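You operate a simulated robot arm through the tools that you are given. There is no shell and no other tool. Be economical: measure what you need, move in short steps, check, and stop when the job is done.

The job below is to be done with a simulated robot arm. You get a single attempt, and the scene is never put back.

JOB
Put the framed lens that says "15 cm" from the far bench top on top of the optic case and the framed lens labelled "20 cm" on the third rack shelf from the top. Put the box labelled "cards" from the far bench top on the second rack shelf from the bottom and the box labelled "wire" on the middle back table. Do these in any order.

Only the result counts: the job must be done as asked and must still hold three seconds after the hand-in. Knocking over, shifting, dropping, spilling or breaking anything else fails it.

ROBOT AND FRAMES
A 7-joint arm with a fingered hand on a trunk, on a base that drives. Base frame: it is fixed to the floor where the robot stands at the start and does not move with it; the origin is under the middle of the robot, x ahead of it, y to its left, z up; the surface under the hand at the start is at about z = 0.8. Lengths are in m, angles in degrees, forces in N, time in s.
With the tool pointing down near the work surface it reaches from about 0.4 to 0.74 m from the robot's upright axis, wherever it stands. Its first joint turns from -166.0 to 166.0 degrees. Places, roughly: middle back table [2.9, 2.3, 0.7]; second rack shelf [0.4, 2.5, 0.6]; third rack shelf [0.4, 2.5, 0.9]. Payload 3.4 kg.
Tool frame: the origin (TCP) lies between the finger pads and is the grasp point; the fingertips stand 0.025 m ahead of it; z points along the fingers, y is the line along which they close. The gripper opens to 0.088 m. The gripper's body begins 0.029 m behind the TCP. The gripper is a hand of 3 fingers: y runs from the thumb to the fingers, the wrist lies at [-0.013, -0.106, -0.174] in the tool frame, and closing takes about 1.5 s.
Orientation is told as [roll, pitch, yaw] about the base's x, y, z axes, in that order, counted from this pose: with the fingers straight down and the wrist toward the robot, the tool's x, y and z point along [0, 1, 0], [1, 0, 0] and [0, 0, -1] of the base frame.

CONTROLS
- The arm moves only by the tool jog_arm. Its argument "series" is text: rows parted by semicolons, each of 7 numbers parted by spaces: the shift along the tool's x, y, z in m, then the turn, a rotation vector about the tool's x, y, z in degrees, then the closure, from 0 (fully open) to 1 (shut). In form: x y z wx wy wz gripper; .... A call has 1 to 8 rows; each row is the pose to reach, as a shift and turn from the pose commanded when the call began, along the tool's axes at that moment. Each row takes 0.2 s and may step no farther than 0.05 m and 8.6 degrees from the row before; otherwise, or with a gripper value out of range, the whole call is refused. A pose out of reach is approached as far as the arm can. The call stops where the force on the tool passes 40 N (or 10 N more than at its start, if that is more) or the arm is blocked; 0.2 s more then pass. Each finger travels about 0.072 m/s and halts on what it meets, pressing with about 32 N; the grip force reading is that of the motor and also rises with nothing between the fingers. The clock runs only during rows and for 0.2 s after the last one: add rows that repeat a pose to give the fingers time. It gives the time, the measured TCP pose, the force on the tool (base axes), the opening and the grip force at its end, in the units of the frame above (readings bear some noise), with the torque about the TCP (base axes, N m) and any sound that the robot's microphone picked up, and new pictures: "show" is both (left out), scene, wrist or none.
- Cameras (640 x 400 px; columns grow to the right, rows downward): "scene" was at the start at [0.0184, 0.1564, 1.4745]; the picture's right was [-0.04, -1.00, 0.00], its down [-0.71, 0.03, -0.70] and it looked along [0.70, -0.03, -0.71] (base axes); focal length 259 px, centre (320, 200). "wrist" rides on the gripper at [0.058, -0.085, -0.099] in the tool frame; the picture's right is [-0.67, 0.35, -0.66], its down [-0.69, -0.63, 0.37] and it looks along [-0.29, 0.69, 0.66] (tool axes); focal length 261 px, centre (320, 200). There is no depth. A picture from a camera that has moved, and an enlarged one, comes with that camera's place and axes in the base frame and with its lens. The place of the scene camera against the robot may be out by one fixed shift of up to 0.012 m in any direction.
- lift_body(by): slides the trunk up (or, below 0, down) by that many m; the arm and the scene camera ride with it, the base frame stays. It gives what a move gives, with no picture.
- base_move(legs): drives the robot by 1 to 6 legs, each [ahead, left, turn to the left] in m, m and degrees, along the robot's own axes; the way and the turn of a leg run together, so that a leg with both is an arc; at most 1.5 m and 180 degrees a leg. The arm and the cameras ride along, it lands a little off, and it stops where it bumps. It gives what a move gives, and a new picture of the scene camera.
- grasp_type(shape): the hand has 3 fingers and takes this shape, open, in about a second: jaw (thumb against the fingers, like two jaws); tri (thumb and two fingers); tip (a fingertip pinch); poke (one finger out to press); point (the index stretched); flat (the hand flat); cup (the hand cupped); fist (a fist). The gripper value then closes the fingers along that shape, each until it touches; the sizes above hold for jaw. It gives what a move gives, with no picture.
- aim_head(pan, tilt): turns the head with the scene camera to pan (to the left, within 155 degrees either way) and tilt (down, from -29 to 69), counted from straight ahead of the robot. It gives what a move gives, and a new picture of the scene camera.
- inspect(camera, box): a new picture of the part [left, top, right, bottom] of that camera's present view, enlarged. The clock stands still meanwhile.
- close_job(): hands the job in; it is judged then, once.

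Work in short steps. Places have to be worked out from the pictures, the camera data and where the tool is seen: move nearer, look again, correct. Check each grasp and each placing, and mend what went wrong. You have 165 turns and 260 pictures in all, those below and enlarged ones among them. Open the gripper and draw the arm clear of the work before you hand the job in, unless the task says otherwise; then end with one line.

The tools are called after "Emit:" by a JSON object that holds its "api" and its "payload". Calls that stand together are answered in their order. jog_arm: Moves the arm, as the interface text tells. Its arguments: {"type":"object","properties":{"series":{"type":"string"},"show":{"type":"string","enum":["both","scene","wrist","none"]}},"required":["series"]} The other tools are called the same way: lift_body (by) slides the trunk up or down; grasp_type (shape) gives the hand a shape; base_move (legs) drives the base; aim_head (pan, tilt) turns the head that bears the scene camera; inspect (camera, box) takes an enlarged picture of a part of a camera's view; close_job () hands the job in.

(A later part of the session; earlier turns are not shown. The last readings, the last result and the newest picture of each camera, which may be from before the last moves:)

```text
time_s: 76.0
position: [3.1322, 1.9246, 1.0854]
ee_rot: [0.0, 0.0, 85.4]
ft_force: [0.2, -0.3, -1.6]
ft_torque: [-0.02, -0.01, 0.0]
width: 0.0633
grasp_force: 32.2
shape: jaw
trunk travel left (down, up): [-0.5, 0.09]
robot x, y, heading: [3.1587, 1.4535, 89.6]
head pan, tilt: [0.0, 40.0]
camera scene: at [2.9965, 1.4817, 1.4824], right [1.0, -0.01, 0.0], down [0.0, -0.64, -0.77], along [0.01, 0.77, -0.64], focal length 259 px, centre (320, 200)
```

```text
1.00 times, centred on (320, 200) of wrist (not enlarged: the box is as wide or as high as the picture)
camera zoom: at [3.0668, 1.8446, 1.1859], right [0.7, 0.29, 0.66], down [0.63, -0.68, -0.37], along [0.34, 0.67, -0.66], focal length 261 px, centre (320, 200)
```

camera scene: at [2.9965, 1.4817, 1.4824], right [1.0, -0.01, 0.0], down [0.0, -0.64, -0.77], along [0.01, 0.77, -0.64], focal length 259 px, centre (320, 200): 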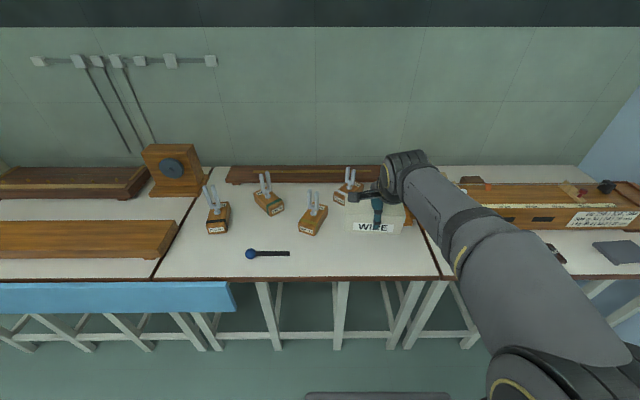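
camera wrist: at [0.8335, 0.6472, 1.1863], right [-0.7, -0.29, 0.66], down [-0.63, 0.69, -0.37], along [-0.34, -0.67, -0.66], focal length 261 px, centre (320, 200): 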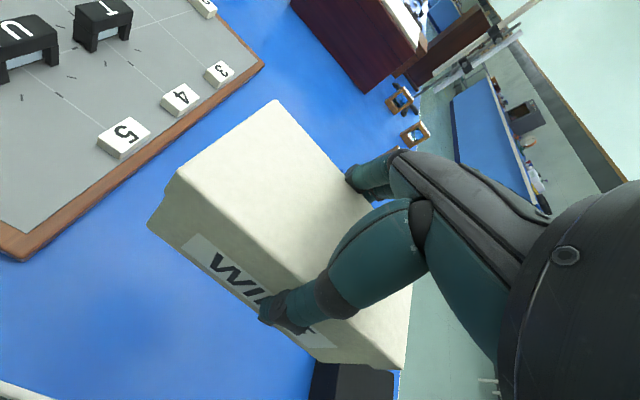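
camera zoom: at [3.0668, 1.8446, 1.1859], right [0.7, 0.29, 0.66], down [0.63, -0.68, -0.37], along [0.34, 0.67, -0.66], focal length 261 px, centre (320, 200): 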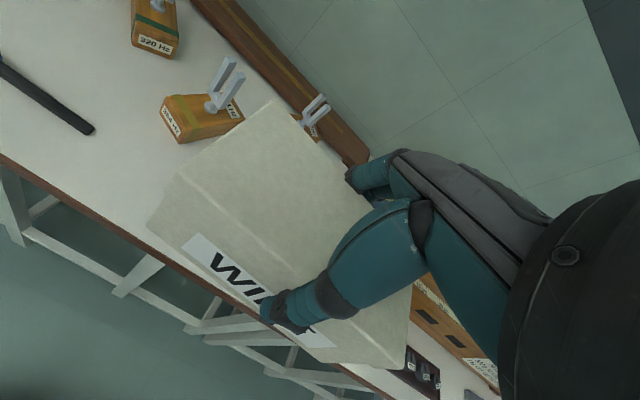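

Middle table spans x≈2.43–3.40; I'll put WIRE at (3.16, 2.09). Lower the trunk 0.2 and extend the arm.

Emit:
{"api": "lift_body", "payload": {"by": -0.2}}

Emit:
{"api": "jog_arm", "payload": {"series": "-0.004 0.042 0 0 0 0 1; -0.008 0.084 0 0 0 0 1; -0.012 0.126 0 0 0 0 1; -0.015 0.167 0 0 0 0 1; -0.015 0.167 0.04 0 0 0 1; -0.015 0.167 0.08 0 0 0 1; -0.015 0.167 0.1 0 0 0 1"}}

```text
time_s: 78.2
position: [3.1316, 1.9249, 0.8845]
ee_rot: [-0.1, 0.0, 85.4]
ft_force: [-0.7, -0.4, -1.5]
ft_torque: [-0.02, -0.02, -0.03]
width: 0.0633
grasp_force: 32.1
shape: jaw
trunk travel left (down, up): [-0.3, 0.29]
robot x, y, heading: [3.1534, 1.4522, 89.7]
head pan, tilt: [0.0, 40.0]
```

```text
time_s: 79.8
position: [3.1612, 2.0875, 0.7834]
ee_rot: [0.0, 0.0, 85.4]
ft_force: [-0.1, 0.1, -1.9]
ft_torque: [0.02, -0.01, -0.02]
width: 0.0636
grasp_force: 32.4
shape: jaw
trunk travel left (down, up): [-0.3, 0.29]
robot x, y, heading: [3.157, 1.4501, 89.4]
head pan, tilt: [0.0, 40.0]
camera scene: at [2.9966, 1.481, 1.2825], right [1.0, -0.01, 0.0], down [-0.01, -0.64, -0.77], along [0.01, 0.77, -0.64], focal length 259 px, centre (320, 200)
camera wrist: at [3.096, 2.0092, 0.8846], right [0.7, 0.29, 0.66], down [0.63, -0.68, -0.37], along [0.34, 0.67, -0.66], focal length 261 px, centre (320, 200)
```

scene: 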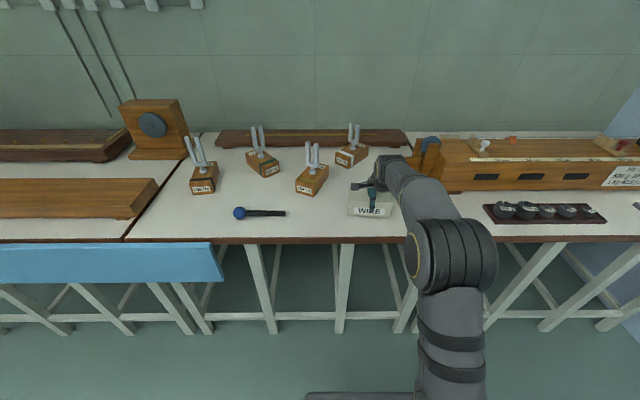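
wrist: 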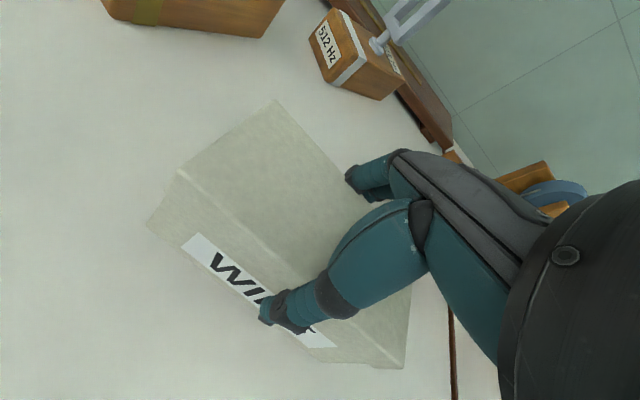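

Position good. Lower gently until contact.

Emit:
{"api": "jog_arm", "payload": {"series": "0 0 0.015 0 0 0 1; 0 0 0.022 0 0 0 1; 0 0 0.028 0 0 0 1; 0 0 0.032 0 0 0 1; 0 0 0.036 0 0 0 1", "show": "scene"}}

```text
time_s: 80.7
position: [3.1614, 2.0922, 0.7658]
ee_rot: [0.1, -1.4, 85.3]
ft_force: [0.2, -1.2, 17.3]
ft_torque: [0.13, 0.04, 0.02]
width: 0.0621
grasp_force: 32.0
shape: jaw
trunk travel left (down, up): [-0.3, 0.29]
robot x, y, heading: [3.1568, 1.4509, 89.6]
head pan, tilt: [0.0, 40.0]
stopped in row 4: the force on the tool passed its limit at 44 N (the readings are from after the stop); the commanded pose is now the measured one
camera scene: at [2.9965, 1.4783, 1.2825], right [1.0, -0.01, 0.0], down [-0.01, -0.64, -0.77], along [0.01, 0.77, -0.64], focal length 259 px, centre (320, 200)
```

scene: 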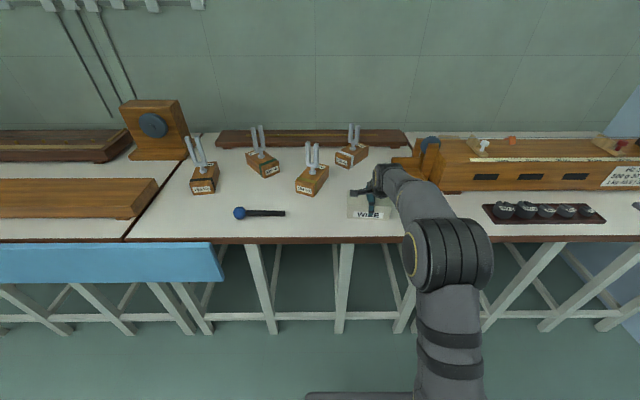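

Contact on the table. Release and rise.

Emit:
{"api": "jog_arm", "payload": {"series": "0 0 0 0 0 0 0.6; 0 0 0 0 0 0 0.2; 0 0 0 0 0 0 0; 0 0 0 0 0 0 0; 0 0 0 0 0 0 0; 0 0 0 0 0 0 0", "show": "wrist"}}

Emit:
{"api": "jog_arm", "payload": {"series": "0 0 -0.02 0 0 0 0; 0 0 -0.05 0 0 0 0; 0 0 -0.09 0 0 0 0; 0 0 -0.13 0 0 0 0; 0 -0.04 -0.15 0 0 0 0; 0 -0.08 -0.17 0 0 0 0; 0 -0.12 -0.18 0 0 0 0; 0 -0.16 -0.18 0 0 0 0"}}

```text
time_s: 82.1
position: [3.1616, 2.0913, 0.7612]
ee_rot: [0.1, -1.1, 85.3]
ft_force: [1.0, 3.5, 21.0]
ft_torque: [0.27, 0.1, -0.04]
width: 0.0877
grasp_force: 0.0
shape: jaw
trunk travel left (down, up): [-0.3, 0.29]
robot x, y, heading: [3.153, 1.4534, 89.8]
head pan, tilt: [0.0, 40.0]
camera wrist: at [3.0956, 2.0091, 0.8615], right [0.7, 0.28, 0.66], down [0.63, -0.68, -0.38], along [0.34, 0.68, -0.65], focal length 261 px, centre (320, 200)
```

wrist: 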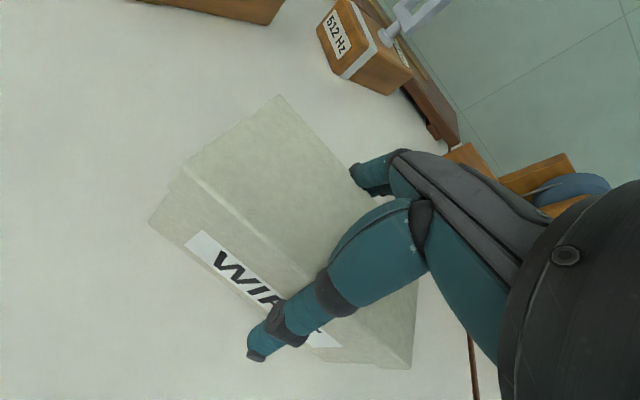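

```text
time_s: 83.9
position: [3.1483, 1.9307, 0.9367]
ee_rot: [0.1, -0.9, 85.3]
ft_force: [0.3, 0.7, 0.0]
ft_torque: [-0.02, 0.01, 0.01]
width: 0.0878
grasp_force: 0.1
shape: jaw
trunk travel left (down, up): [-0.3, 0.29]
robot x, y, heading: [3.1549, 1.4526, 89.8]
head pan, tilt: [0.0, 40.0]
camera scene: at [2.9966, 1.4809, 1.2824], right [1.0, -0.01, 0.0], down [-0.01, -0.64, -0.77], along [0.01, 0.77, -0.64], focal length 259 px, centre (320, 200)
camera wrist: at [3.0831, 1.8493, 1.0367], right [0.7, 0.28, 0.66], down [0.63, -0.68, -0.38], along [0.34, 0.68, -0.65], focal length 261 px, centre (320, 200)
```

scene: 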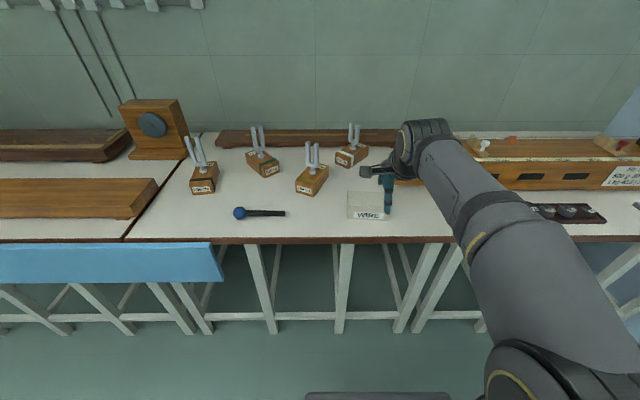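
wrist: 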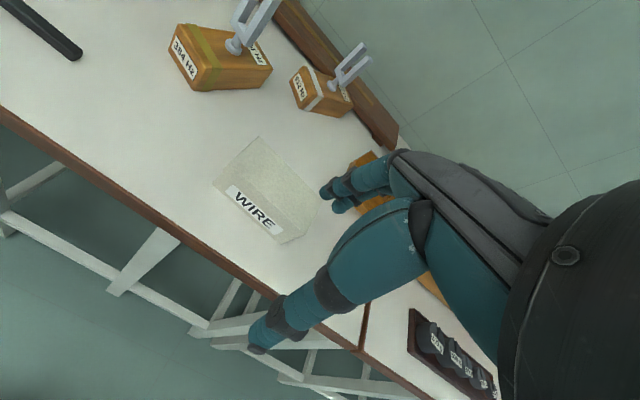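

WIRE is standing on the middle table. Next CARDS: I raise the trunk and drive back to the bench's left end, so I can grasp it with a forward-tilted hand that later fits under the rack shelf.

Emit:
{"api": "lift_body", "payload": {"by": 0.2}}

Emit:
{"api": "base_move", "payload": {"legs": [[-0.1, 0, 0], [0, 0, 90], [1.3, 0, 0], [1.25, 0, 0], [0, 0, 90]]}}

Emit:
{"api": "aim_head", "payload": {"pan": 0, "tilt": 48}}

```text
time_s: 86.1
position: [3.149, 1.9315, 1.1378]
ee_rot: [0.0, -0.9, 85.4]
ft_force: [-1.0, 0.4, 0.6]
ft_torque: [0.04, -0.02, -0.01]
width: 0.0878
grasp_force: 0.0
shape: jaw
trunk travel left (down, up): [-0.5, 0.09]
robot x, y, heading: [3.1567, 1.4558, 89.7]
head pan, tilt: [0.0, 40.0]
```

```text
time_s: 107.0
position: [0.5715, 0.958, 1.1375]
ee_rot: [0.1, -1.0, -95.7]
ft_force: [-0.7, -0.3, -0.8]
ft_torque: [0.01, -0.03, -0.01]
width: 0.0878
grasp_force: 0.0
shape: jaw
trunk travel left (down, up): [-0.5, 0.09]
robot x, y, heading: [0.5707, 1.4373, -91.4]
head pan, tilt: [0.0, 40.0]
camera scene: at [0.7255, 1.4097, 1.4824], right [-1.0, 0.02, 0.0], down [0.02, 0.64, -0.77], along [-0.02, -0.77, -0.64], focal length 259 px, centre (320, 200)
```

scene: 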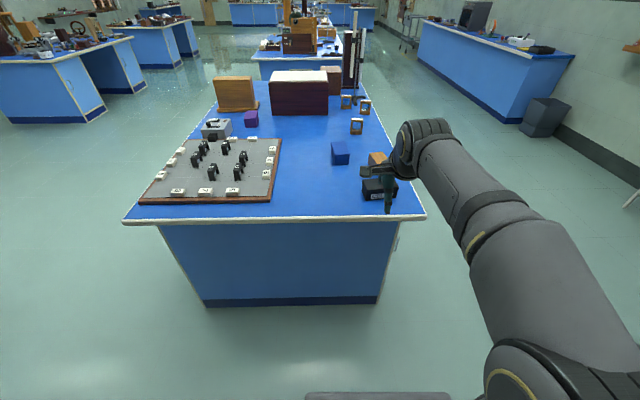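

```text
time_s: 107.7
position: [0.5707, 0.9582, 1.1365]
ee_rot: [0.1, -1.0, -95.7]
ft_force: [-0.7, 0.0, 0.0]
ft_torque: [0.03, -0.04, 0.03]
width: 0.0879
grasp_force: 0.1
shape: jaw
trunk travel left (down, up): [-0.5, 0.09]
robot x, y, heading: [0.569, 1.4366, -91.7]
head pan, tilt: [0.0, 48.0]
camera scene: at [0.7256, 1.4159, 1.471], right [-1.0, 0.02, 0.0], down [0.02, 0.74, -0.67], along [-0.02, -0.67, -0.74], focal length 259 px, centre (320, 200)
```

scene: 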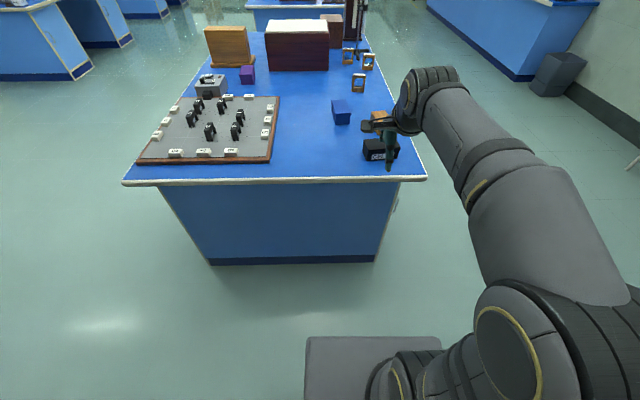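

In free space I yaw the tool −90° relative to the robot (so it closes sideways), in two calls.

Emit:
{"api": "jog_arm", "payload": {"series": "0 0 0 0 0 8.5 0; 0 0 0 0 0 17 0; 0 0 0 0 0 25.5 0; 0 0 0 0 0 34 0; 0 0 0 0 0 42.5 0; 0 0 0 0 0 51 0; 0 0 0 0 0 59 0; 0 0 0 0 0 67 0", "show": "scene"}}

```text
time_s: 109.5
position: [0.5711, 0.9576, 1.1364]
ee_rot: [0.9, -0.4, -162.7]
ft_force: [-0.8, -0.3, -0.4]
ft_torque: [0.01, -0.01, -0.02]
width: 0.0882
grasp_force: 0.0
shape: jaw
trunk travel left (down, up): [-0.5, 0.09]
robot x, y, heading: [0.5698, 1.4407, -91.6]
head pan, tilt: [0.0, 48.0]
camera scene: at [0.7257, 1.4157, 1.471], right [-1.0, 0.02, 0.0], down [0.02, 0.74, -0.67], along [-0.02, -0.67, -0.74], focal length 259 px, centre (320, 200)
```

scene: 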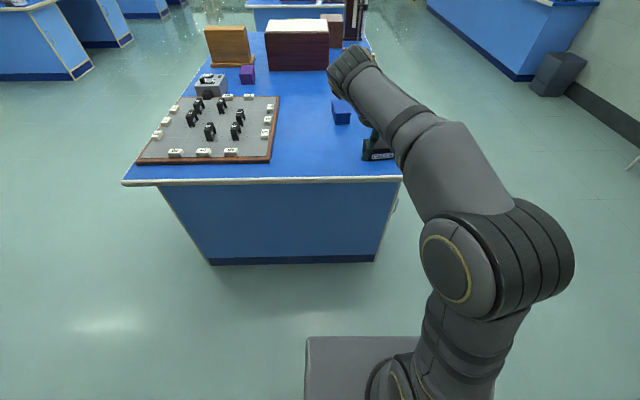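

Works. Continue yaw by 19°, then begin tilting forward about tool y.

Emit:
{"api": "jog_arm", "payload": {"series": "0 0 0 0 0 8 0; 0 0 0 0 0 16 0; 0 0 0 0 0 19 0", "show": "none"}}

Emit:
{"api": "jog_arm", "payload": {"series": "0 0 0 0 8 0 0; 0 0 0 0 16 0 0; 0 0 0 0 24 0 0; 0 0 0 0 32 0 0; 0 0 0 0 40 0 0; 0 0 0 0 48 0 0"}}

```text
time_s: 110.3
position: [0.5717, 0.9597, 1.1374]
ee_rot: [0.9, 0.0, 178.2]
ft_force: [-0.2, 0.0, 1.0]
ft_torque: [0.02, 0.0, 0.0]
width: 0.0881
grasp_force: 0.0
shape: jaw
trunk travel left (down, up): [-0.5, 0.09]
robot x, y, heading: [0.5681, 1.4372, -91.3]
head pan, tilt: [0.0, 48.0]
```

```text
time_s: 111.7
position: [0.5696, 0.9591, 1.1357]
ee_rot: [49.1, 0.1, 178.5]
ft_force: [0.4, -0.2, 0.6]
ft_torque: [0.0, -0.02, -0.02]
width: 0.0879
grasp_force: 0.1
shape: jaw
trunk travel left (down, up): [-0.5, 0.09]
robot x, y, heading: [0.5705, 1.4349, -91.7]
head pan, tilt: [0.0, 48.0]
camera scene: at [0.7256, 1.416, 1.471], right [-1.0, 0.02, 0.0], down [0.02, 0.74, -0.67], along [-0.02, -0.67, -0.74], focal length 259 px, centre (320, 200)
camera wrist: at [0.6559, 0.9938, 1.2467], right [-0.32, 0.94, -0.08], down [0.64, 0.16, -0.76], along [-0.7, -0.29, -0.65], focal length 261 px, centre (320, 200)
```

scene: 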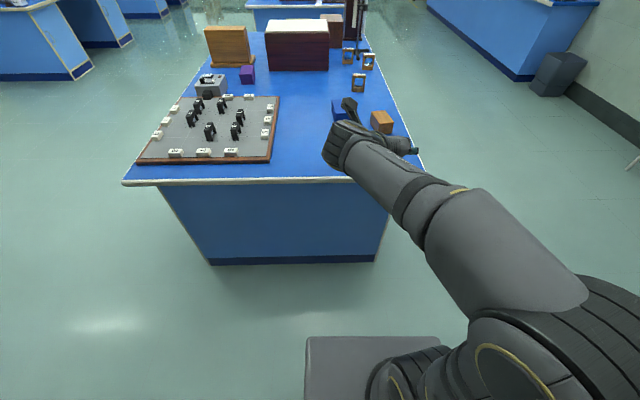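
wrist: 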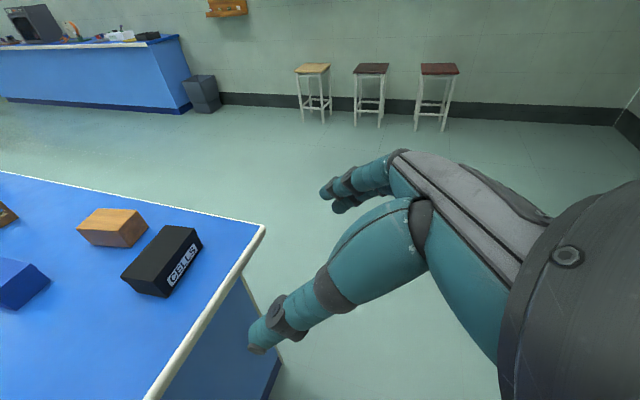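

The tilted pose works. Drive close to the bench end and look at CARDS.

Emit:
{"api": "base_move", "payload": {"legs": [[0.4, 0.04, 1.5]]}}

Emit:
{"api": "inspect", "payload": {"camera": "scene", "box": [320, 130, 480, 230]}}

Emit:
{"api": "inspect", "payload": {"camera": "wrist", "box": [0, 0, 640, 400]}}

```text
time_s: 114.3
position: [0.6262, 0.5555, 1.1361]
ee_rot: [48.9, -0.1, -179.6]
ft_force: [0.4, -0.2, 0.8]
ft_torque: [0.01, -0.04, 0.0]
width: 0.088
grasp_force: 0.0
shape: jaw
trunk travel left (down, up): [-0.5, 0.09]
robot x, y, heading: [0.6093, 1.0371, -89.2]
head pan, tilt: [0.0, 48.0]
camera scene: at [0.7647, 1.0181, 1.471], right [-1.0, -0.01, 0.0], down [-0.01, 0.74, -0.67], along [0.01, -0.67, -0.74], focal length 259 px, centre (320, 200)
```

scene: 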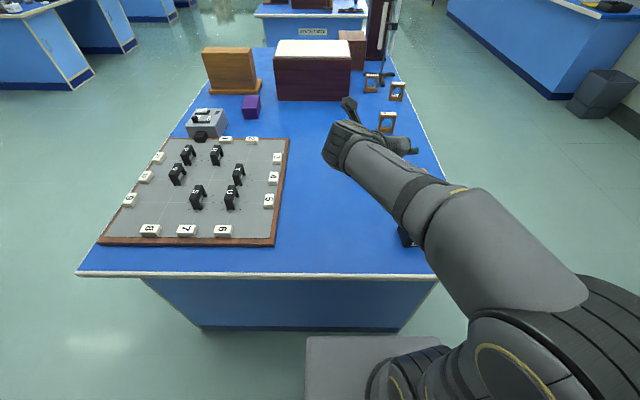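

```text
4.00 times, centred on (400, 180) of scene
camera zoom: at [0.7647, 1.0181, 1.471], right [-1.0, -0.01, 0.0], down [-0.01, 0.74, -0.67], along [0.01, -0.67, -0.74], focal length 1035 px, centre (0, 280)
```

zoom: 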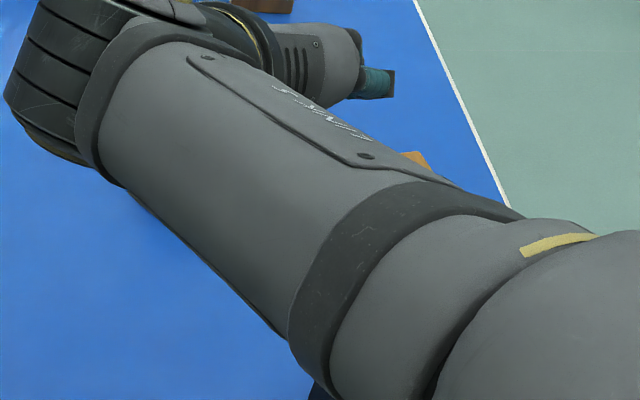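

```text
1.00 times, centred on (320, 200) of wrist (not enlarged: the box is as wide or as high as the picture)
camera zoom: at [0.7103, 0.5935, 1.2467], right [-0.36, 0.93, -0.07], down [0.63, 0.18, -0.76], along [-0.69, -0.32, -0.65], focal length 261 px, centre (320, 200)
```

zoom: 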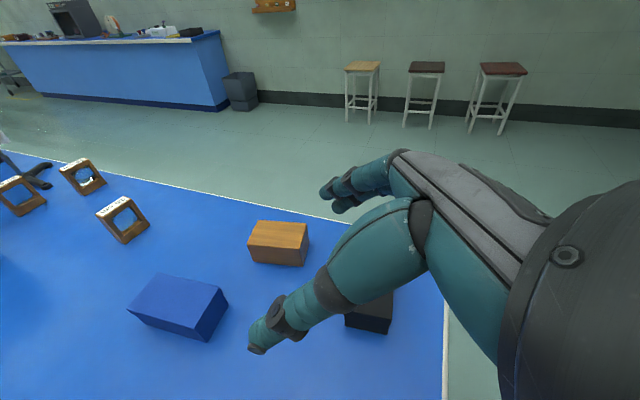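

CARDS visible in wrist view; enlarge for precise corners.

Emit:
{"api": "inspect", "payload": {"camera": "wrist", "box": [110, 250, 270, 350]}}

```text
4.00 times, centred on (190, 300) of wrist
camera zoom: at [0.7103, 0.5935, 1.2467], right [-0.36, 0.93, -0.07], down [0.63, 0.18, -0.76], along [-0.69, -0.32, -0.65], focal length 1043 px, centre (840, -200)
```

zoom: 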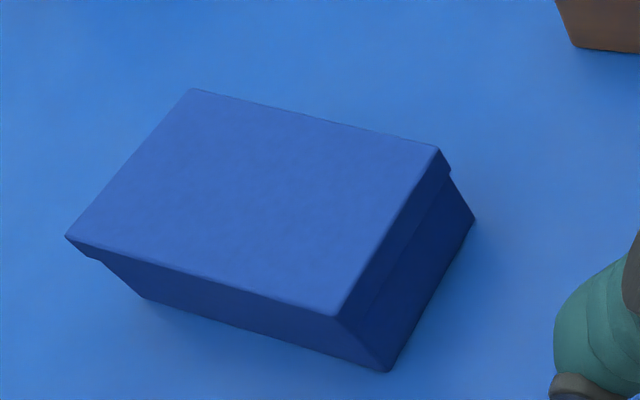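

CARDS: centre (0.600, 0.256), top 0.855, long axis 5.4° off y. I extend to above its near end, aligning yaw (+5°) and reducing tilt to 40°.

Emit:
{"api": "jog_arm", "payload": {"series": "0.0295 0.005 0.034 0.6 -1.5 -0.55 0; 0.059 0.01 0.068 1.3 -3 -1.1 0; 0.0886 0.015 0.1019 1.9 -4.5 -1.7 0; 0.1181 0.02 0.1359 2.6 -6 -2.2 0; 0.1481 0.025 0.1705 3.2 -7.5 -2.8 0; 0.1782 0.0305 0.2051 3.85 -9 -3.35 0; 0.148 0.0305 0.2313 3.85 -9 -3.35 0; 0.1178 0.0305 0.2576 3.85 -9 -3.35 0"}}

```text
time_s: 116.1
position: [0.5933, 0.2977, 1.0504]
ee_rot: [39.9, 0.4, -174.5]
ft_force: [-0.1, -0.1, 0.2]
ft_torque: [-0.01, 0.0, -0.01]
width: 0.0879
grasp_force: 0.1
shape: jaw
out of reach, approached as far as the arm can: row 6, 7, 8
trunk travel left (down, up): [-0.5, 0.09]
robot x, y, heading: [0.6076, 1.0348, -89.3]
head pan, tilt: [0.0, 48.0]
camera scene: at [0.7646, 1.0192, 1.471], right [-1.0, -0.01, 0.0], down [-0.01, 0.74, -0.67], along [0.01, -0.67, -0.74], focal length 259 px, centre (320, 200)
camera wrist: at [0.6751, 0.3255, 1.1655], right [-0.44, 0.9, 0.07], down [0.6, 0.35, -0.72], along [-0.67, -0.27, -0.69], focal length 261 px, centre (320, 200)
```

scene: 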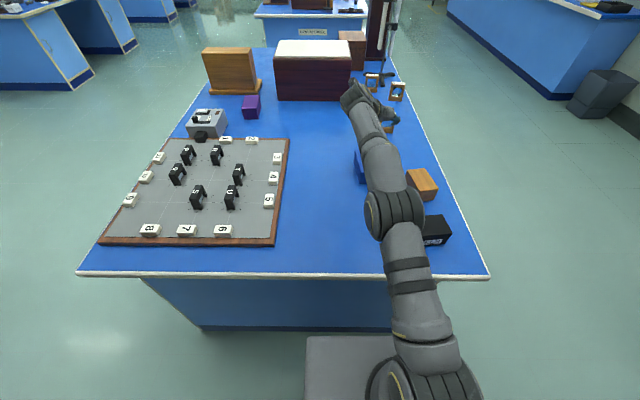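
wrist: 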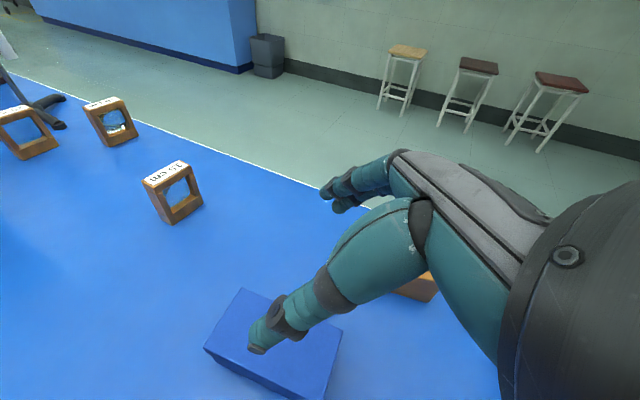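

The arm is at its reach limit at this height. Lowering the trunk brings the shoulder down and improves reach.

Emit:
{"api": "lift_body", "payload": {"by": -0.12}}

Emit:
{"api": "jog_arm", "payload": {"series": "0 0 0 0 0 0 0"}}

```text
time_s: 117.6
position: [0.5932, 0.2977, 0.9317]
ee_rot: [40.1, 0.5, -174.5]
ft_force: [-0.2, -0.4, 0.6]
ft_torque: [0.01, 0.03, 0.0]
width: 0.0882
grasp_force: 0.1
shape: jaw
trunk travel left (down, up): [-0.38, 0.21]
robot x, y, heading: [0.6086, 1.0347, -89.0]
head pan, tilt: [0.0, 48.0]
```

```text
time_s: 118.0
position: [0.594, 0.2979, 0.9309]
ee_rot: [40.0, 0.6, -174.5]
ft_force: [0.7, 0.7, -0.8]
ft_torque: [0.03, 0.0, 0.0]
width: 0.088
grasp_force: 0.1
shape: jaw
trunk travel left (down, up): [-0.38, 0.21]
robot x, y, heading: [0.6107, 1.0329, -89.4]
head pan, tilt: [0.0, 48.0]
camera scene: at [0.7647, 1.0184, 1.351], right [-1.0, -0.01, 0.0], down [-0.01, 0.74, -0.67], along [0.01, -0.67, -0.74], focal length 259 px, centre (320, 200)
camera wrist: at [0.6752, 0.3251, 1.0458], right [-0.44, 0.9, 0.07], down [0.6, 0.35, -0.72], along [-0.67, -0.27, -0.7], focal length 261 px, centre (320, 200)
```

scene: 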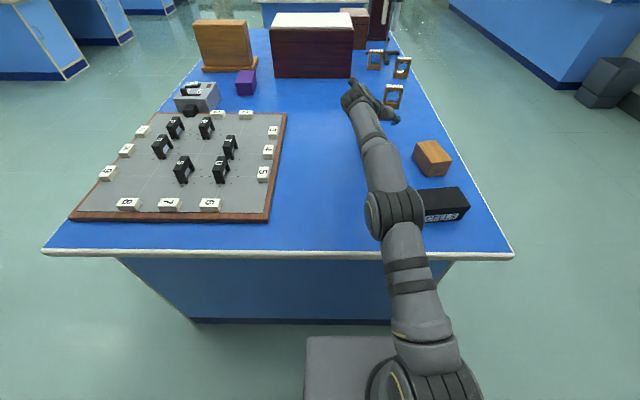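
wrist: 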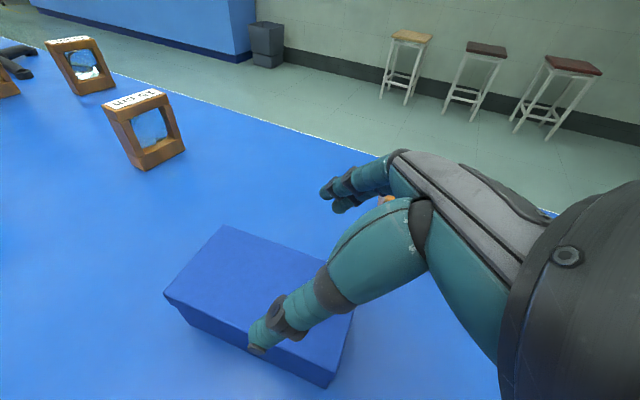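

Estimates confirmed. Descend to the grasp at (0.598, 0.284, 0.838).

Emit:
{"api": "jog_arm", "payload": {"series": "0.0112 -0.0022 0.0094 0 0 0 0; -0.0113 -0.0022 0.0362 0 0 0 0; -0.0306 -0.0022 0.0592 0 0 0 0; -0.0422 -0.0022 0.073 0 0 0 0; -0.0486 -0.0022 0.0806 0 0 0 0"}}

```text
time_s: 119.2
position: [0.5991, 0.2809, 0.8451]
ee_rot: [40.5, 0.3, -174.6]
ft_force: [-2.2, 0.3, 24.4]
ft_torque: [0.17, 0.28, -0.02]
width: 0.0879
grasp_force: 0.0
shape: jaw
out of reach, approached as far as the arm can: row 1, 5
trunk travel left (down, up): [-0.38, 0.21]
robot x, y, heading: [0.6061, 1.0376, -89.4]
head pan, tilt: [0.0, 48.0]
camera scene: at [0.7643, 1.0215, 1.3516], right [-1.0, -0.01, 0.0], down [-0.01, 0.74, -0.67], along [0.01, -0.67, -0.74], focal length 259 px, centre (320, 200)
camera wrist: at [0.6802, 0.3093, 0.9588], right [-0.44, 0.9, 0.06], down [0.6, 0.34, -0.72], along [-0.67, -0.28, -0.69], focal length 261 px, centre (320, 200)
```

scene: 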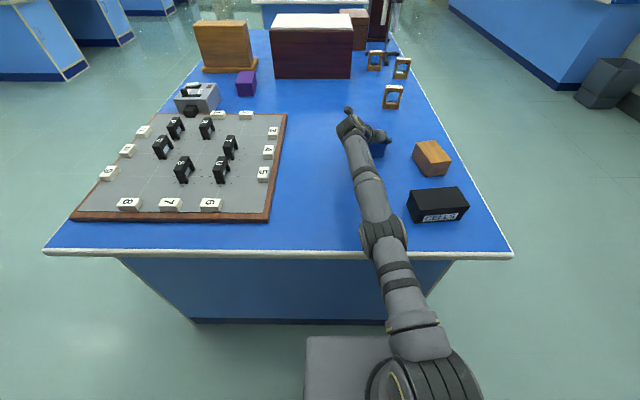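
wrist: 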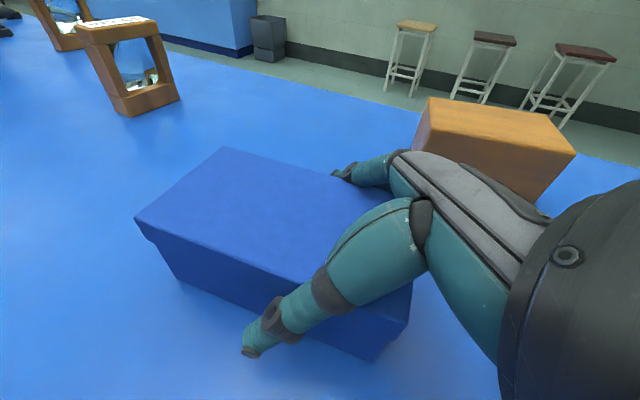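

Light contact with the palm on the box; ease up 6 mm and close.

Emit:
{"api": "jog_arm", "payload": {"series": "0.0045 0 -0.0054 0 0 0 0; 0.0045 0 -0.0054 0 0 0 0.3; 0.0045 0 -0.0054 0 0 0 0.6; 0.0045 0 -0.0054 0 0 0 1; 0.0045 0 -0.0054 0 0 0 1; 0.0045 0 -0.0054 0 0 0 1; 0.0045 0 -0.0054 0 0 0 1; 0.0045 0 -0.0054 0 0 0 1"}}

```text
time_s: 121.0
position: [0.599, 0.2808, 0.846]
ee_rot: [40.0, 0.6, -174.5]
ft_force: [-0.4, 1.6, 6.4]
ft_torque: [0.05, 0.33, -0.16]
width: 0.0632
grasp_force: 32.1
shape: jaw
trunk travel left (down, up): [-0.38, 0.21]
robot x, y, heading: [0.6069, 1.0329, -89.4]
head pan, tilt: [0.0, 48.0]
camera scene: at [0.7647, 1.0195, 1.351], right [-1.0, -0.01, 0.0], down [-0.01, 0.74, -0.67], along [0.01, -0.67, -0.74], focal length 259 px, centre (320, 200)
camera wrist: at [0.6803, 0.3078, 0.961], right [-0.44, 0.9, 0.07], down [0.6, 0.35, -0.72], along [-0.67, -0.27, -0.69], focal length 261 px, centre (320, 200)
```

scene: 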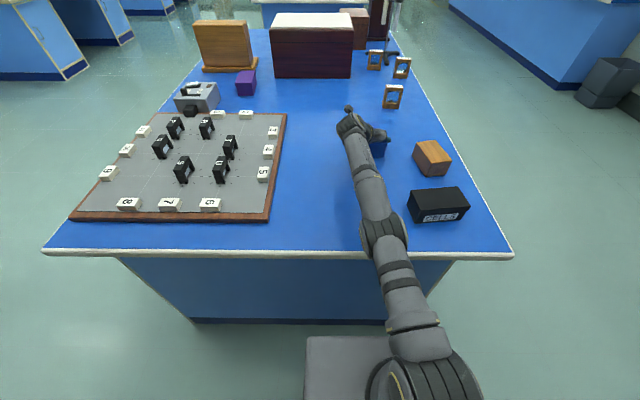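
wrist: 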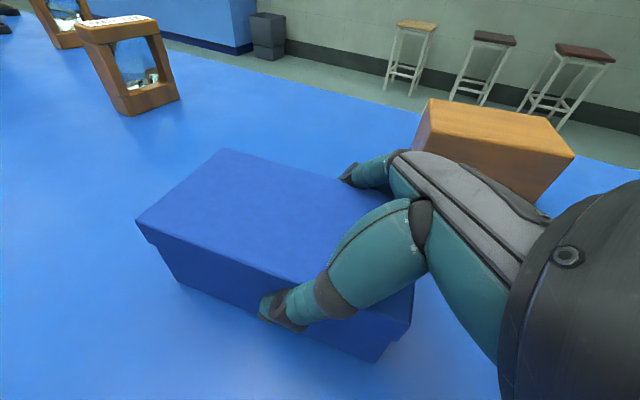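

Gripped at 0.063 m. Lift straight up with the trunk.

Emit:
{"api": "lift_body", "payload": {"by": 0.15}}

Emit:
{"api": "jog_arm", "payload": {"series": "0 0 -0.01 0 0 0 1; -0.01 0 -0.03 0 0 0 1; -0.02 0 -0.06 0 0 0 1; -0.04 0 -0.1 0 0 0 1"}}

```text
time_s: 122.7
position: [0.6001, 0.2795, 0.9949]
ee_rot: [39.9, 0.6, -174.5]
ft_force: [0.0, 0.1, -1.8]
ft_torque: [0.07, 0.01, -0.01]
width: 0.0635
grasp_force: 31.9
shape: jaw
trunk travel left (down, up): [-0.53, 0.06]
robot x, y, heading: [0.6123, 1.036, -89.4]
head pan, tilt: [0.0, 48.0]
```

```text
time_s: 123.7
position: [0.6031, 0.293, 1.062]
ee_rot: [39.8, 0.5, -174.6]
ft_force: [-0.3, 0.8, -2.3]
ft_torque: [0.01, -0.02, 0.0]
width: 0.0631
grasp_force: 31.8
shape: jaw
out of reach, approached as far as the arm can: row 1, 2, 3, 4
trunk travel left (down, up): [-0.53, 0.06]
robot x, y, heading: [0.6092, 1.0325, -88.9]
head pan, tilt: [0.0, 48.0]
camera scene: at [0.7647, 1.0186, 1.501], right [-1.0, -0.01, 0.0], down [-0.01, 0.74, -0.67], along [0.01, -0.67, -0.74], focal length 259 px, centre (320, 200)
camera wrist: at [0.6838, 0.3201, 1.1772], right [-0.44, 0.9, 0.07], down [0.61, 0.35, -0.71], along [-0.67, -0.27, -0.7], focal length 261 px, centre (320, 200)
```

scene: 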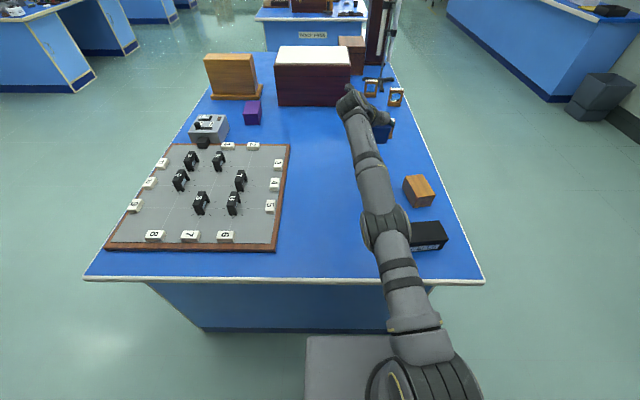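
wrist: 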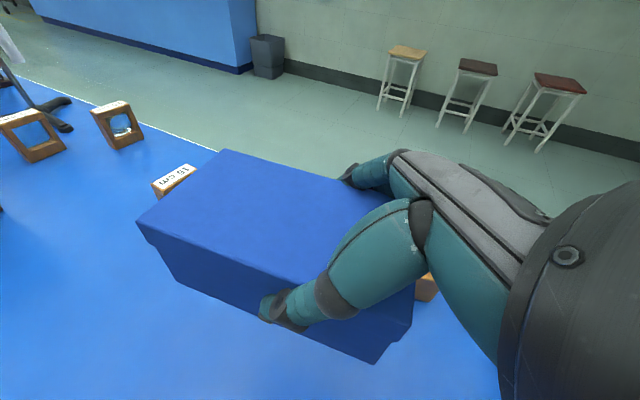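

CARDS held level. Retract the arm toward the robot.

Emit:
{"api": "jog_arm", "payload": {"series": "-0.0345 0 -0.029 0 0 0 1; -0.069 0 -0.058 0 0 0 1; -0.1034 0 -0.0868 0 0 0 1; -0.138 0 -0.1157 0 0 0 1; -0.1724 0 -0.1447 0 0 0 1; -0.2068 0 -0.1736 0 0 0 1", "show": "wrist"}}

```text
time_s: 125.1
position: [0.6126, 0.3353, 1.1744]
ee_rot: [39.9, 0.5, -174.6]
ft_force: [0.1, -0.7, -2.0]
ft_torque: [0.03, 0.04, -0.03]
width: 0.0632
grasp_force: 31.2
shape: jaw
out of reach, approached as far as the arm can: row 1, 2, 3, 4, 5, 6
trunk travel left (down, up): [-0.53, 0.06]
robot x, y, heading: [0.608, 1.035, -89.3]
head pan, tilt: [0.0, 48.0]
camera wrist: at [0.6943, 0.3622, 1.2899], right [-0.44, 0.9, 0.07], down [0.61, 0.35, -0.71], along [-0.67, -0.27, -0.7], focal length 261 px, centre (320, 200)
```

wrist: 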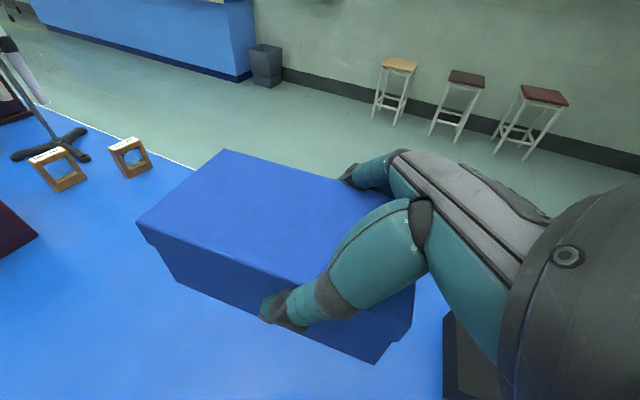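

The retract was odd (went up). I check with a short backward move from the present pose.

Emit:
{"api": "jog_arm", "payload": {"series": "-0.0345 0 -0.029 0 0 0 1; -0.069 0 -0.058 0 0 0 1; -0.1034 0 -0.0868 0 0 0 1", "show": "scene"}}

```text
time_s: 125.9
position: [0.6263, 0.3617, 1.2205]
ee_rot: [40.0, 0.5, -174.7]
ft_force: [-0.8, -0.3, -1.7]
ft_torque: [0.03, -0.03, -0.03]
width: 0.0633
grasp_force: 32.0
shape: jaw
out of reach, approached as far as the arm can: row 1, 2, 3
trunk travel left (down, up): [-0.53, 0.06]
robot x, y, heading: [0.6111, 1.0332, -89.3]
head pan, tilt: [0.0, 48.0]
camera scene: at [0.7647, 1.0182, 1.501], right [-1.0, -0.01, 0.0], down [-0.01, 0.74, -0.67], along [0.01, -0.67, -0.74], focal length 259 px, centre (320, 200)
```

scene: 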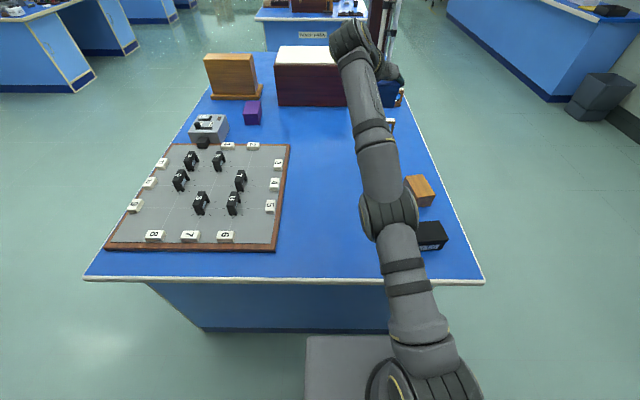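

The arm is nearly straight and slides along its reach sphere. I try a combined back-and-down command to bend the elbow.

Emit:
{"api": "jog_arm", "payload": {"series": "-0.0337 0 0.004 0 0 0 1; -0.0674 0 0.008 0 0 0 1; -0.1011 0 0.012 0 0 0 1; -0.1348 0 0.016 0 0 0 1", "show": "scene"}}

```text
time_s: 126.9
position: [0.6461, 0.3463, 1.1849]
ee_rot: [39.8, 0.6, -174.5]
ft_force: [-0.1, -1.1, -1.7]
ft_torque: [0.06, -0.02, -0.03]
width: 0.0633
grasp_force: 31.9
shape: jaw
out of reach, approached as far as the arm can: row 1, 2, 3, 4
trunk travel left (down, up): [-0.53, 0.06]
robot x, y, heading: [0.6094, 1.0388, -89.2]
head pan, tilt: [0.0, 48.0]
camera scene: at [0.7648, 1.018, 1.501], right [-1.0, -0.01, 0.0], down [-0.01, 0.74, -0.67], along [0.01, -0.67, -0.74], focal length 259 px, centre (320, 200)
```

scene: 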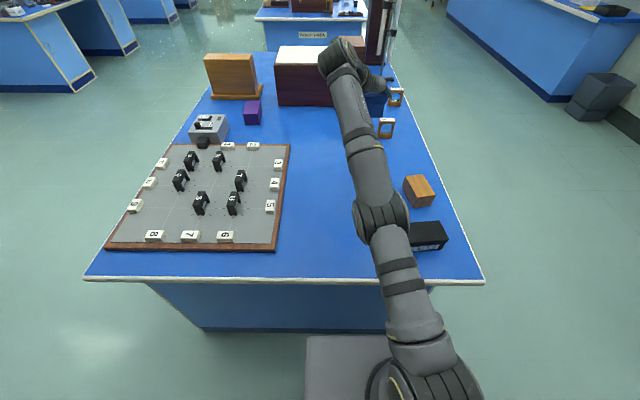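

The box is secure; rather than fight here, I back the base away into open space and sort the arm out there.

Emit:
{"api": "base_move", "payload": {"legs": [[-0.35, 0, 0]]}}

Emit:
{"api": "jog_arm", "payload": {"series": "0 0 0 0 -7 0 1; 0 0 0 0 -14 0 1; 0 0 0 0 -21 0 1; -0.02 0 0 0 -28 0 1; -0.04 0 0 0 -35 0 1; -0.06 0 0 0 -40 0 1"}}

```text
time_s: 129.2
position: [0.6426, 0.6948, 1.1845]
ee_rot: [39.8, 0.5, -174.4]
ft_force: [0.8, -0.2, -1.6]
ft_torque: [0.01, 0.01, 0.0]
width: 0.0632
grasp_force: 32.3
shape: jaw
trunk travel left (down, up): [-0.53, 0.06]
robot x, y, heading: [0.6045, 1.3795, -89.3]
head pan, tilt: [0.0, 48.0]
camera scene: at [0.7604, 1.3662, 1.501], right [-1.0, -0.01, 0.0], down [-0.01, 0.74, -0.67], along [0.01, -0.67, -0.74], focal length 259 px, centre (320, 200)
```

scene: 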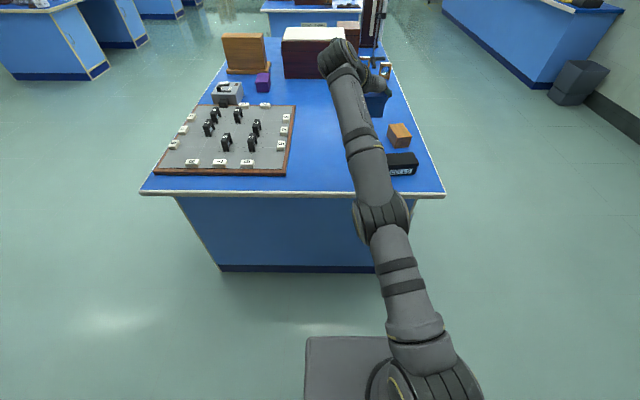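

```text
time_s: 130.6
position: [0.5882, 0.7859, 1.123]
ee_rot: [-0.3, 0.7, -174.5]
ft_force: [-1.1, -0.4, -1.6]
ft_torque: [0.06, -0.06, -0.02]
width: 0.0632
grasp_force: 31.6
shape: jaw
out of reach, approached as far as the arm can: row 1, 2, 3, 4, 5, 6
trunk travel left (down, up): [-0.53, 0.06]
robot x, y, heading: [0.6027, 1.3815, -89.2]
head pan, tilt: [0.0, 48.0]
camera scene: at [0.755, 1.364, 1.5016], right [-1.0, -0.01, 0.0], down [-0.01, 0.74, -0.67], along [0.01, -0.67, -0.74], focal length 259 px, centre (320, 200)
camera wrist: at [0.6764, 0.737, 1.2252], right [-0.42, 0.63, 0.65], down [0.57, 0.74, -0.35], along [-0.71, 0.22, -0.67], focal length 261 px, centre (320, 200)
```

scene: 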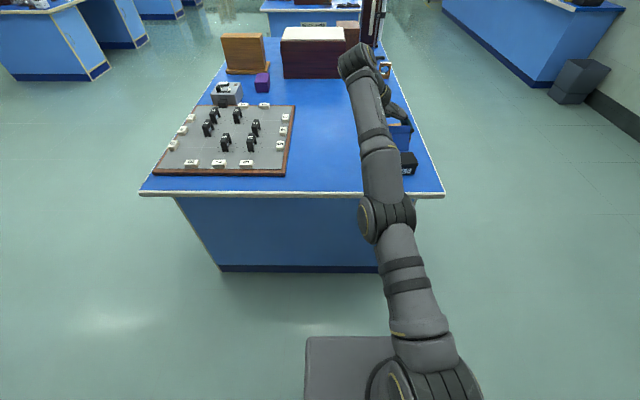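
wrist: 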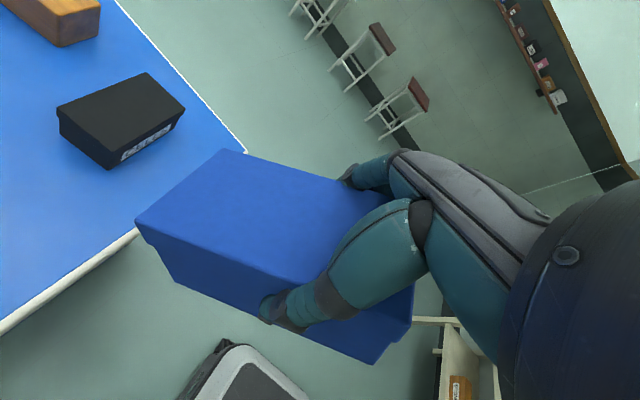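

Now tool-down; try pulling toward the robot from here.

Emit:
{"api": "jog_arm", "payload": {"series": "-0.04 0 0.02 0 0 0 1; -0.08 0 0.03 0 0 0 1; -0.12 0 0.03 0 0 0 1; -0.16 0 0.03 0 0 0 1; -0.16 0 0.03 0 0 0 1", "show": "scene"}}

```text
time_s: 131.8
position: [0.586, 0.8033, 1.1543]
ee_rot: [-0.2, 0.5, -174.5]
ft_force: [0.7, 0.1, -1.4]
ft_torque: [-0.01, 0.01, 0.0]
width: 0.0629
grasp_force: 32.4
shape: jaw
out of reach, approached as far as the arm can: row 1, 2, 3, 4, 5
trunk travel left (down, up): [-0.53, 0.06]
robot x, y, heading: [0.6007, 1.3818, -89.2]
head pan, tilt: [0.0, 48.0]
camera scene: at [0.7602, 1.366, 1.501], right [-1.0, -0.01, 0.0], down [-0.01, 0.74, -0.67], along [0.01, -0.67, -0.74], focal length 259 px, centre (320, 200)
```

scene: 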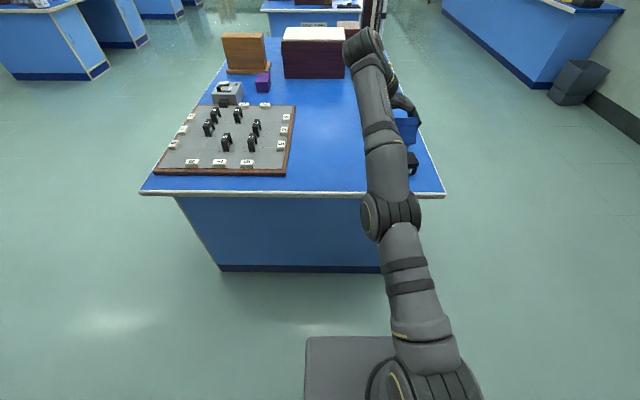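

Try first extending outward (to pass through straight), then pulling back.

Emit:
{"api": "jog_arm", "payload": {"series": "0.04 0 0.03 0 0 0 1; 0.08 0 0.04 0 0 0 1; 0.12 0 0.04 0 0 0 1; 0.08 0 0.04 0 0 0 1; 0.04 0 0.04 0 0 0 1; 0 0 0.04 0 0 0 1; -0.04 0 0.04 0 0 0 1; -0.08 0 0.04 0 0 0 1", "show": "scene"}}

```text
time_s: 133.6
position: [0.5921, 0.7994, 1.1469]
ee_rot: [0.0, 0.5, -174.4]
ft_force: [0.7, -0.2, -2.0]
ft_torque: [-0.02, 0.01, 0.0]
width: 0.0631
grasp_force: 32.0
shape: jaw
out of reach, approached as far as the arm can: row 1, 2, 3, 4, 5, 6, 7, 8
trunk travel left (down, up): [-0.53, 0.06]
robot x, y, heading: [0.6047, 1.3788, -89.3]
head pan, tilt: [0.0, 48.0]
camera scene: at [0.7601, 1.3661, 1.501], right [-1.0, -0.01, 0.0], down [-0.01, 0.74, -0.67], along [0.01, -0.67, -0.74], focal length 259 px, centre (320, 200)
```

scene: 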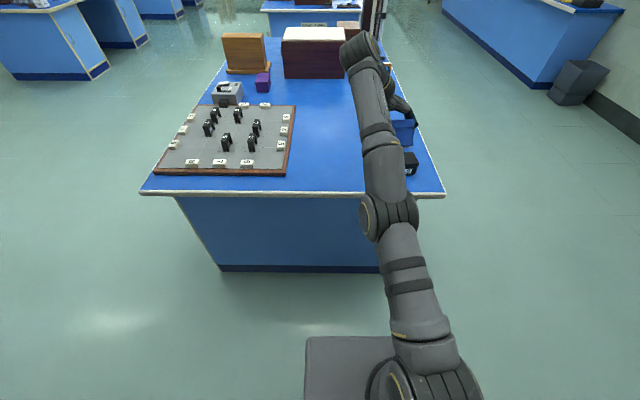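

I try restoring the natural yaw (wrist toward the robot) to unlock the elbow.

Emit:
{"api": "jog_arm", "payload": {"series": "-0.02 0 0.02 0 0 -8 1; -0.04 0 0.02 0 0 -16 1; -0.06 0 0.02 0 0 -24 1; -0.08 0 0.02 0 0 -32 1; -0.1 0 0.02 0 0 -40 1; -0.12 0 0.02 0 0 -48 1; -0.14 0 0.02 0 0 -56 1; -0.14 0 0.02 0 0 -64 1", "show": "scene"}}

```text
time_s: 135.4
position: [0.5617, 0.7843, 1.2553]
ee_rot: [0.3, 0.4, -110.3]
ft_force: [-0.4, 0.5, -1.5]
ft_torque: [-0.01, -0.01, 0.0]
width: 0.063
grasp_force: 32.4
shape: jaw
out of reach, approached as far as the arm can: row 1, 2, 3, 4, 5, 6, 7, 8
trunk travel left (down, up): [-0.53, 0.06]
robot x, y, heading: [0.6048, 1.3811, -89.1]
head pan, tilt: [0.0, 48.0]
camera scene: at [0.7602, 1.3656, 1.501], right [-1.0, -0.01, 0.0], down [-0.01, 0.74, -0.67], along [0.01, -0.67, -0.74], focal length 259 px, centre (320, 200)
```

scene: 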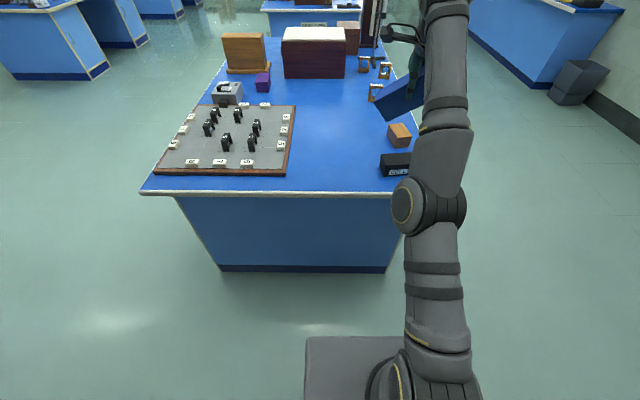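

Elbow axis is horizontal now. I back off a bit more and command a large downward+inward move.

Emit:
{"api": "base_move", "payload": {"legs": [[-0.2, 0, 0]]}}

Emit:
{"api": "jog_arm", "payload": {"series": "0 0 0.045 0 0 0 1; 0 0 0.09 0 0 0 1; 0 0 0.135 0 0 0 1; 0 0 0.18 0 0 0 1; 0 0 0.225 0 0 0 1; 0 0 0.27 0 0 0 1; 0 0 0.315 0 0 0 1", "show": "scene"}}

```text
time_s: 136.9
position: [0.5597, 0.9818, 1.253]
ee_rot: [0.3, 0.4, -110.6]
ft_force: [0.4, 0.3, -2.6]
ft_torque: [0.03, 0.02, -0.03]
width: 0.063
grasp_force: 31.6
shape: jaw
trunk travel left (down, up): [-0.53, 0.06]
robot x, y, heading: [0.6032, 1.5759, -89.2]
head pan, tilt: [0.0, 48.0]
camera scene: at [0.7579, 1.5635, 1.501], right [-1.0, -0.01, 0.0], down [-0.01, 0.74, -0.67], along [0.01, -0.67, -0.74], focal length 259 px, centre (320, 200)
```

scene: 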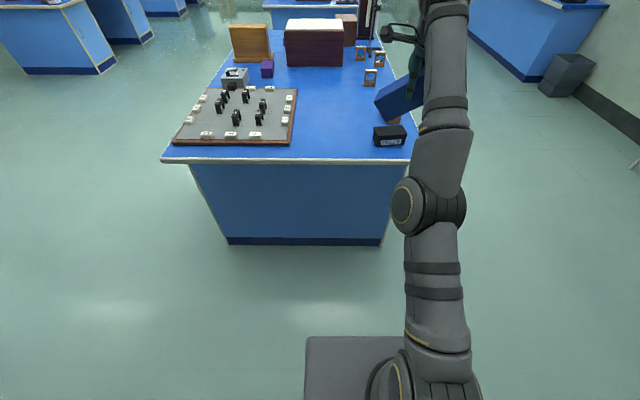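

```text
time_s: 138.6
position: [0.5609, 0.8487, 0.9584]
ee_rot: [0.3, 0.4, -110.5]
ft_force: [0.0, 0.3, -0.9]
ft_torque: [-0.01, 0.01, -0.01]
width: 0.063
grasp_force: 32.0
shape: jaw
out of reach, approached as far as the arm can: row 1, 2, 3, 4, 5, 6, 7
trunk travel left (down, up): [-0.53, 0.06]
robot x, y, heading: [0.6002, 1.5779, -89.4]
head pan, tilt: [0.0, 48.0]
camera scene: at [0.7581, 1.5617, 1.501], right [-1.0, -0.01, 0.0], down [-0.01, 0.74, -0.67], along [0.01, -0.67, -0.74], focal length 259 px, centre (320, 200)
```

scene: 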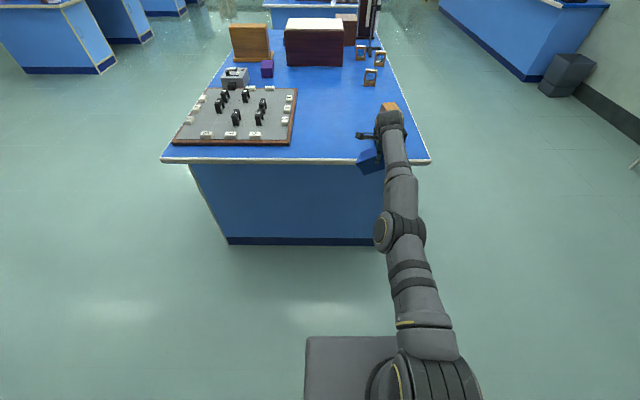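

Staying on the sphere. Try a strong up-and-inward tangential command, which should let the elbow bend the other way.

Emit:
{"api": "jog_arm", "payload": {"series": "-0.0105 -0.028 -0.035 0 0 0 1; -0.021 -0.056 -0.07 0 0 0 1; -0.0315 -0.084 -0.105 0 0 0 1; -0.042 -0.112 -0.14 0 0 0 1; -0.0525 -0.14 -0.175 0 0 0 1; -0.063 -0.168 -0.21 0 0 0 1; -0.0735 -0.196 -0.245 0 0 0 1; -0.084 -0.224 -0.28 0 0 0 1", "show": "scene"}}

```text
time_s: 140.3
position: [0.5498, 1.0193, 1.2922]
ee_rot: [0.2, 0.5, -110.5]
ft_force: [0.2, -0.3, -1.7]
ft_torque: [-0.03, 0.0, 0.05]
width: 0.0628
grasp_force: 31.8
shape: jaw
out of reach, approached as far as the arm can: row 1, 2, 3, 4, 5, 6, 7, 8
trunk travel left (down, up): [-0.53, 0.06]
robot x, y, heading: [0.6051, 1.5789, -89.2]
head pan, tilt: [0.0, 48.0]
camera scene: at [0.7579, 1.5628, 1.501], right [-1.0, -0.01, 0.0], down [-0.01, 0.74, -0.67], along [0.01, -0.67, -0.74], focal length 259 px, centre (320, 200)
```

scene: 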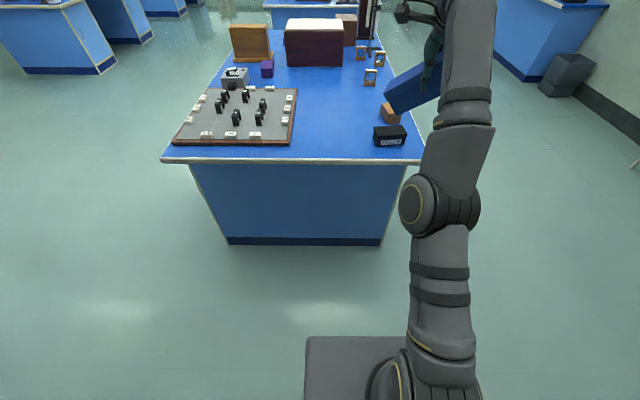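

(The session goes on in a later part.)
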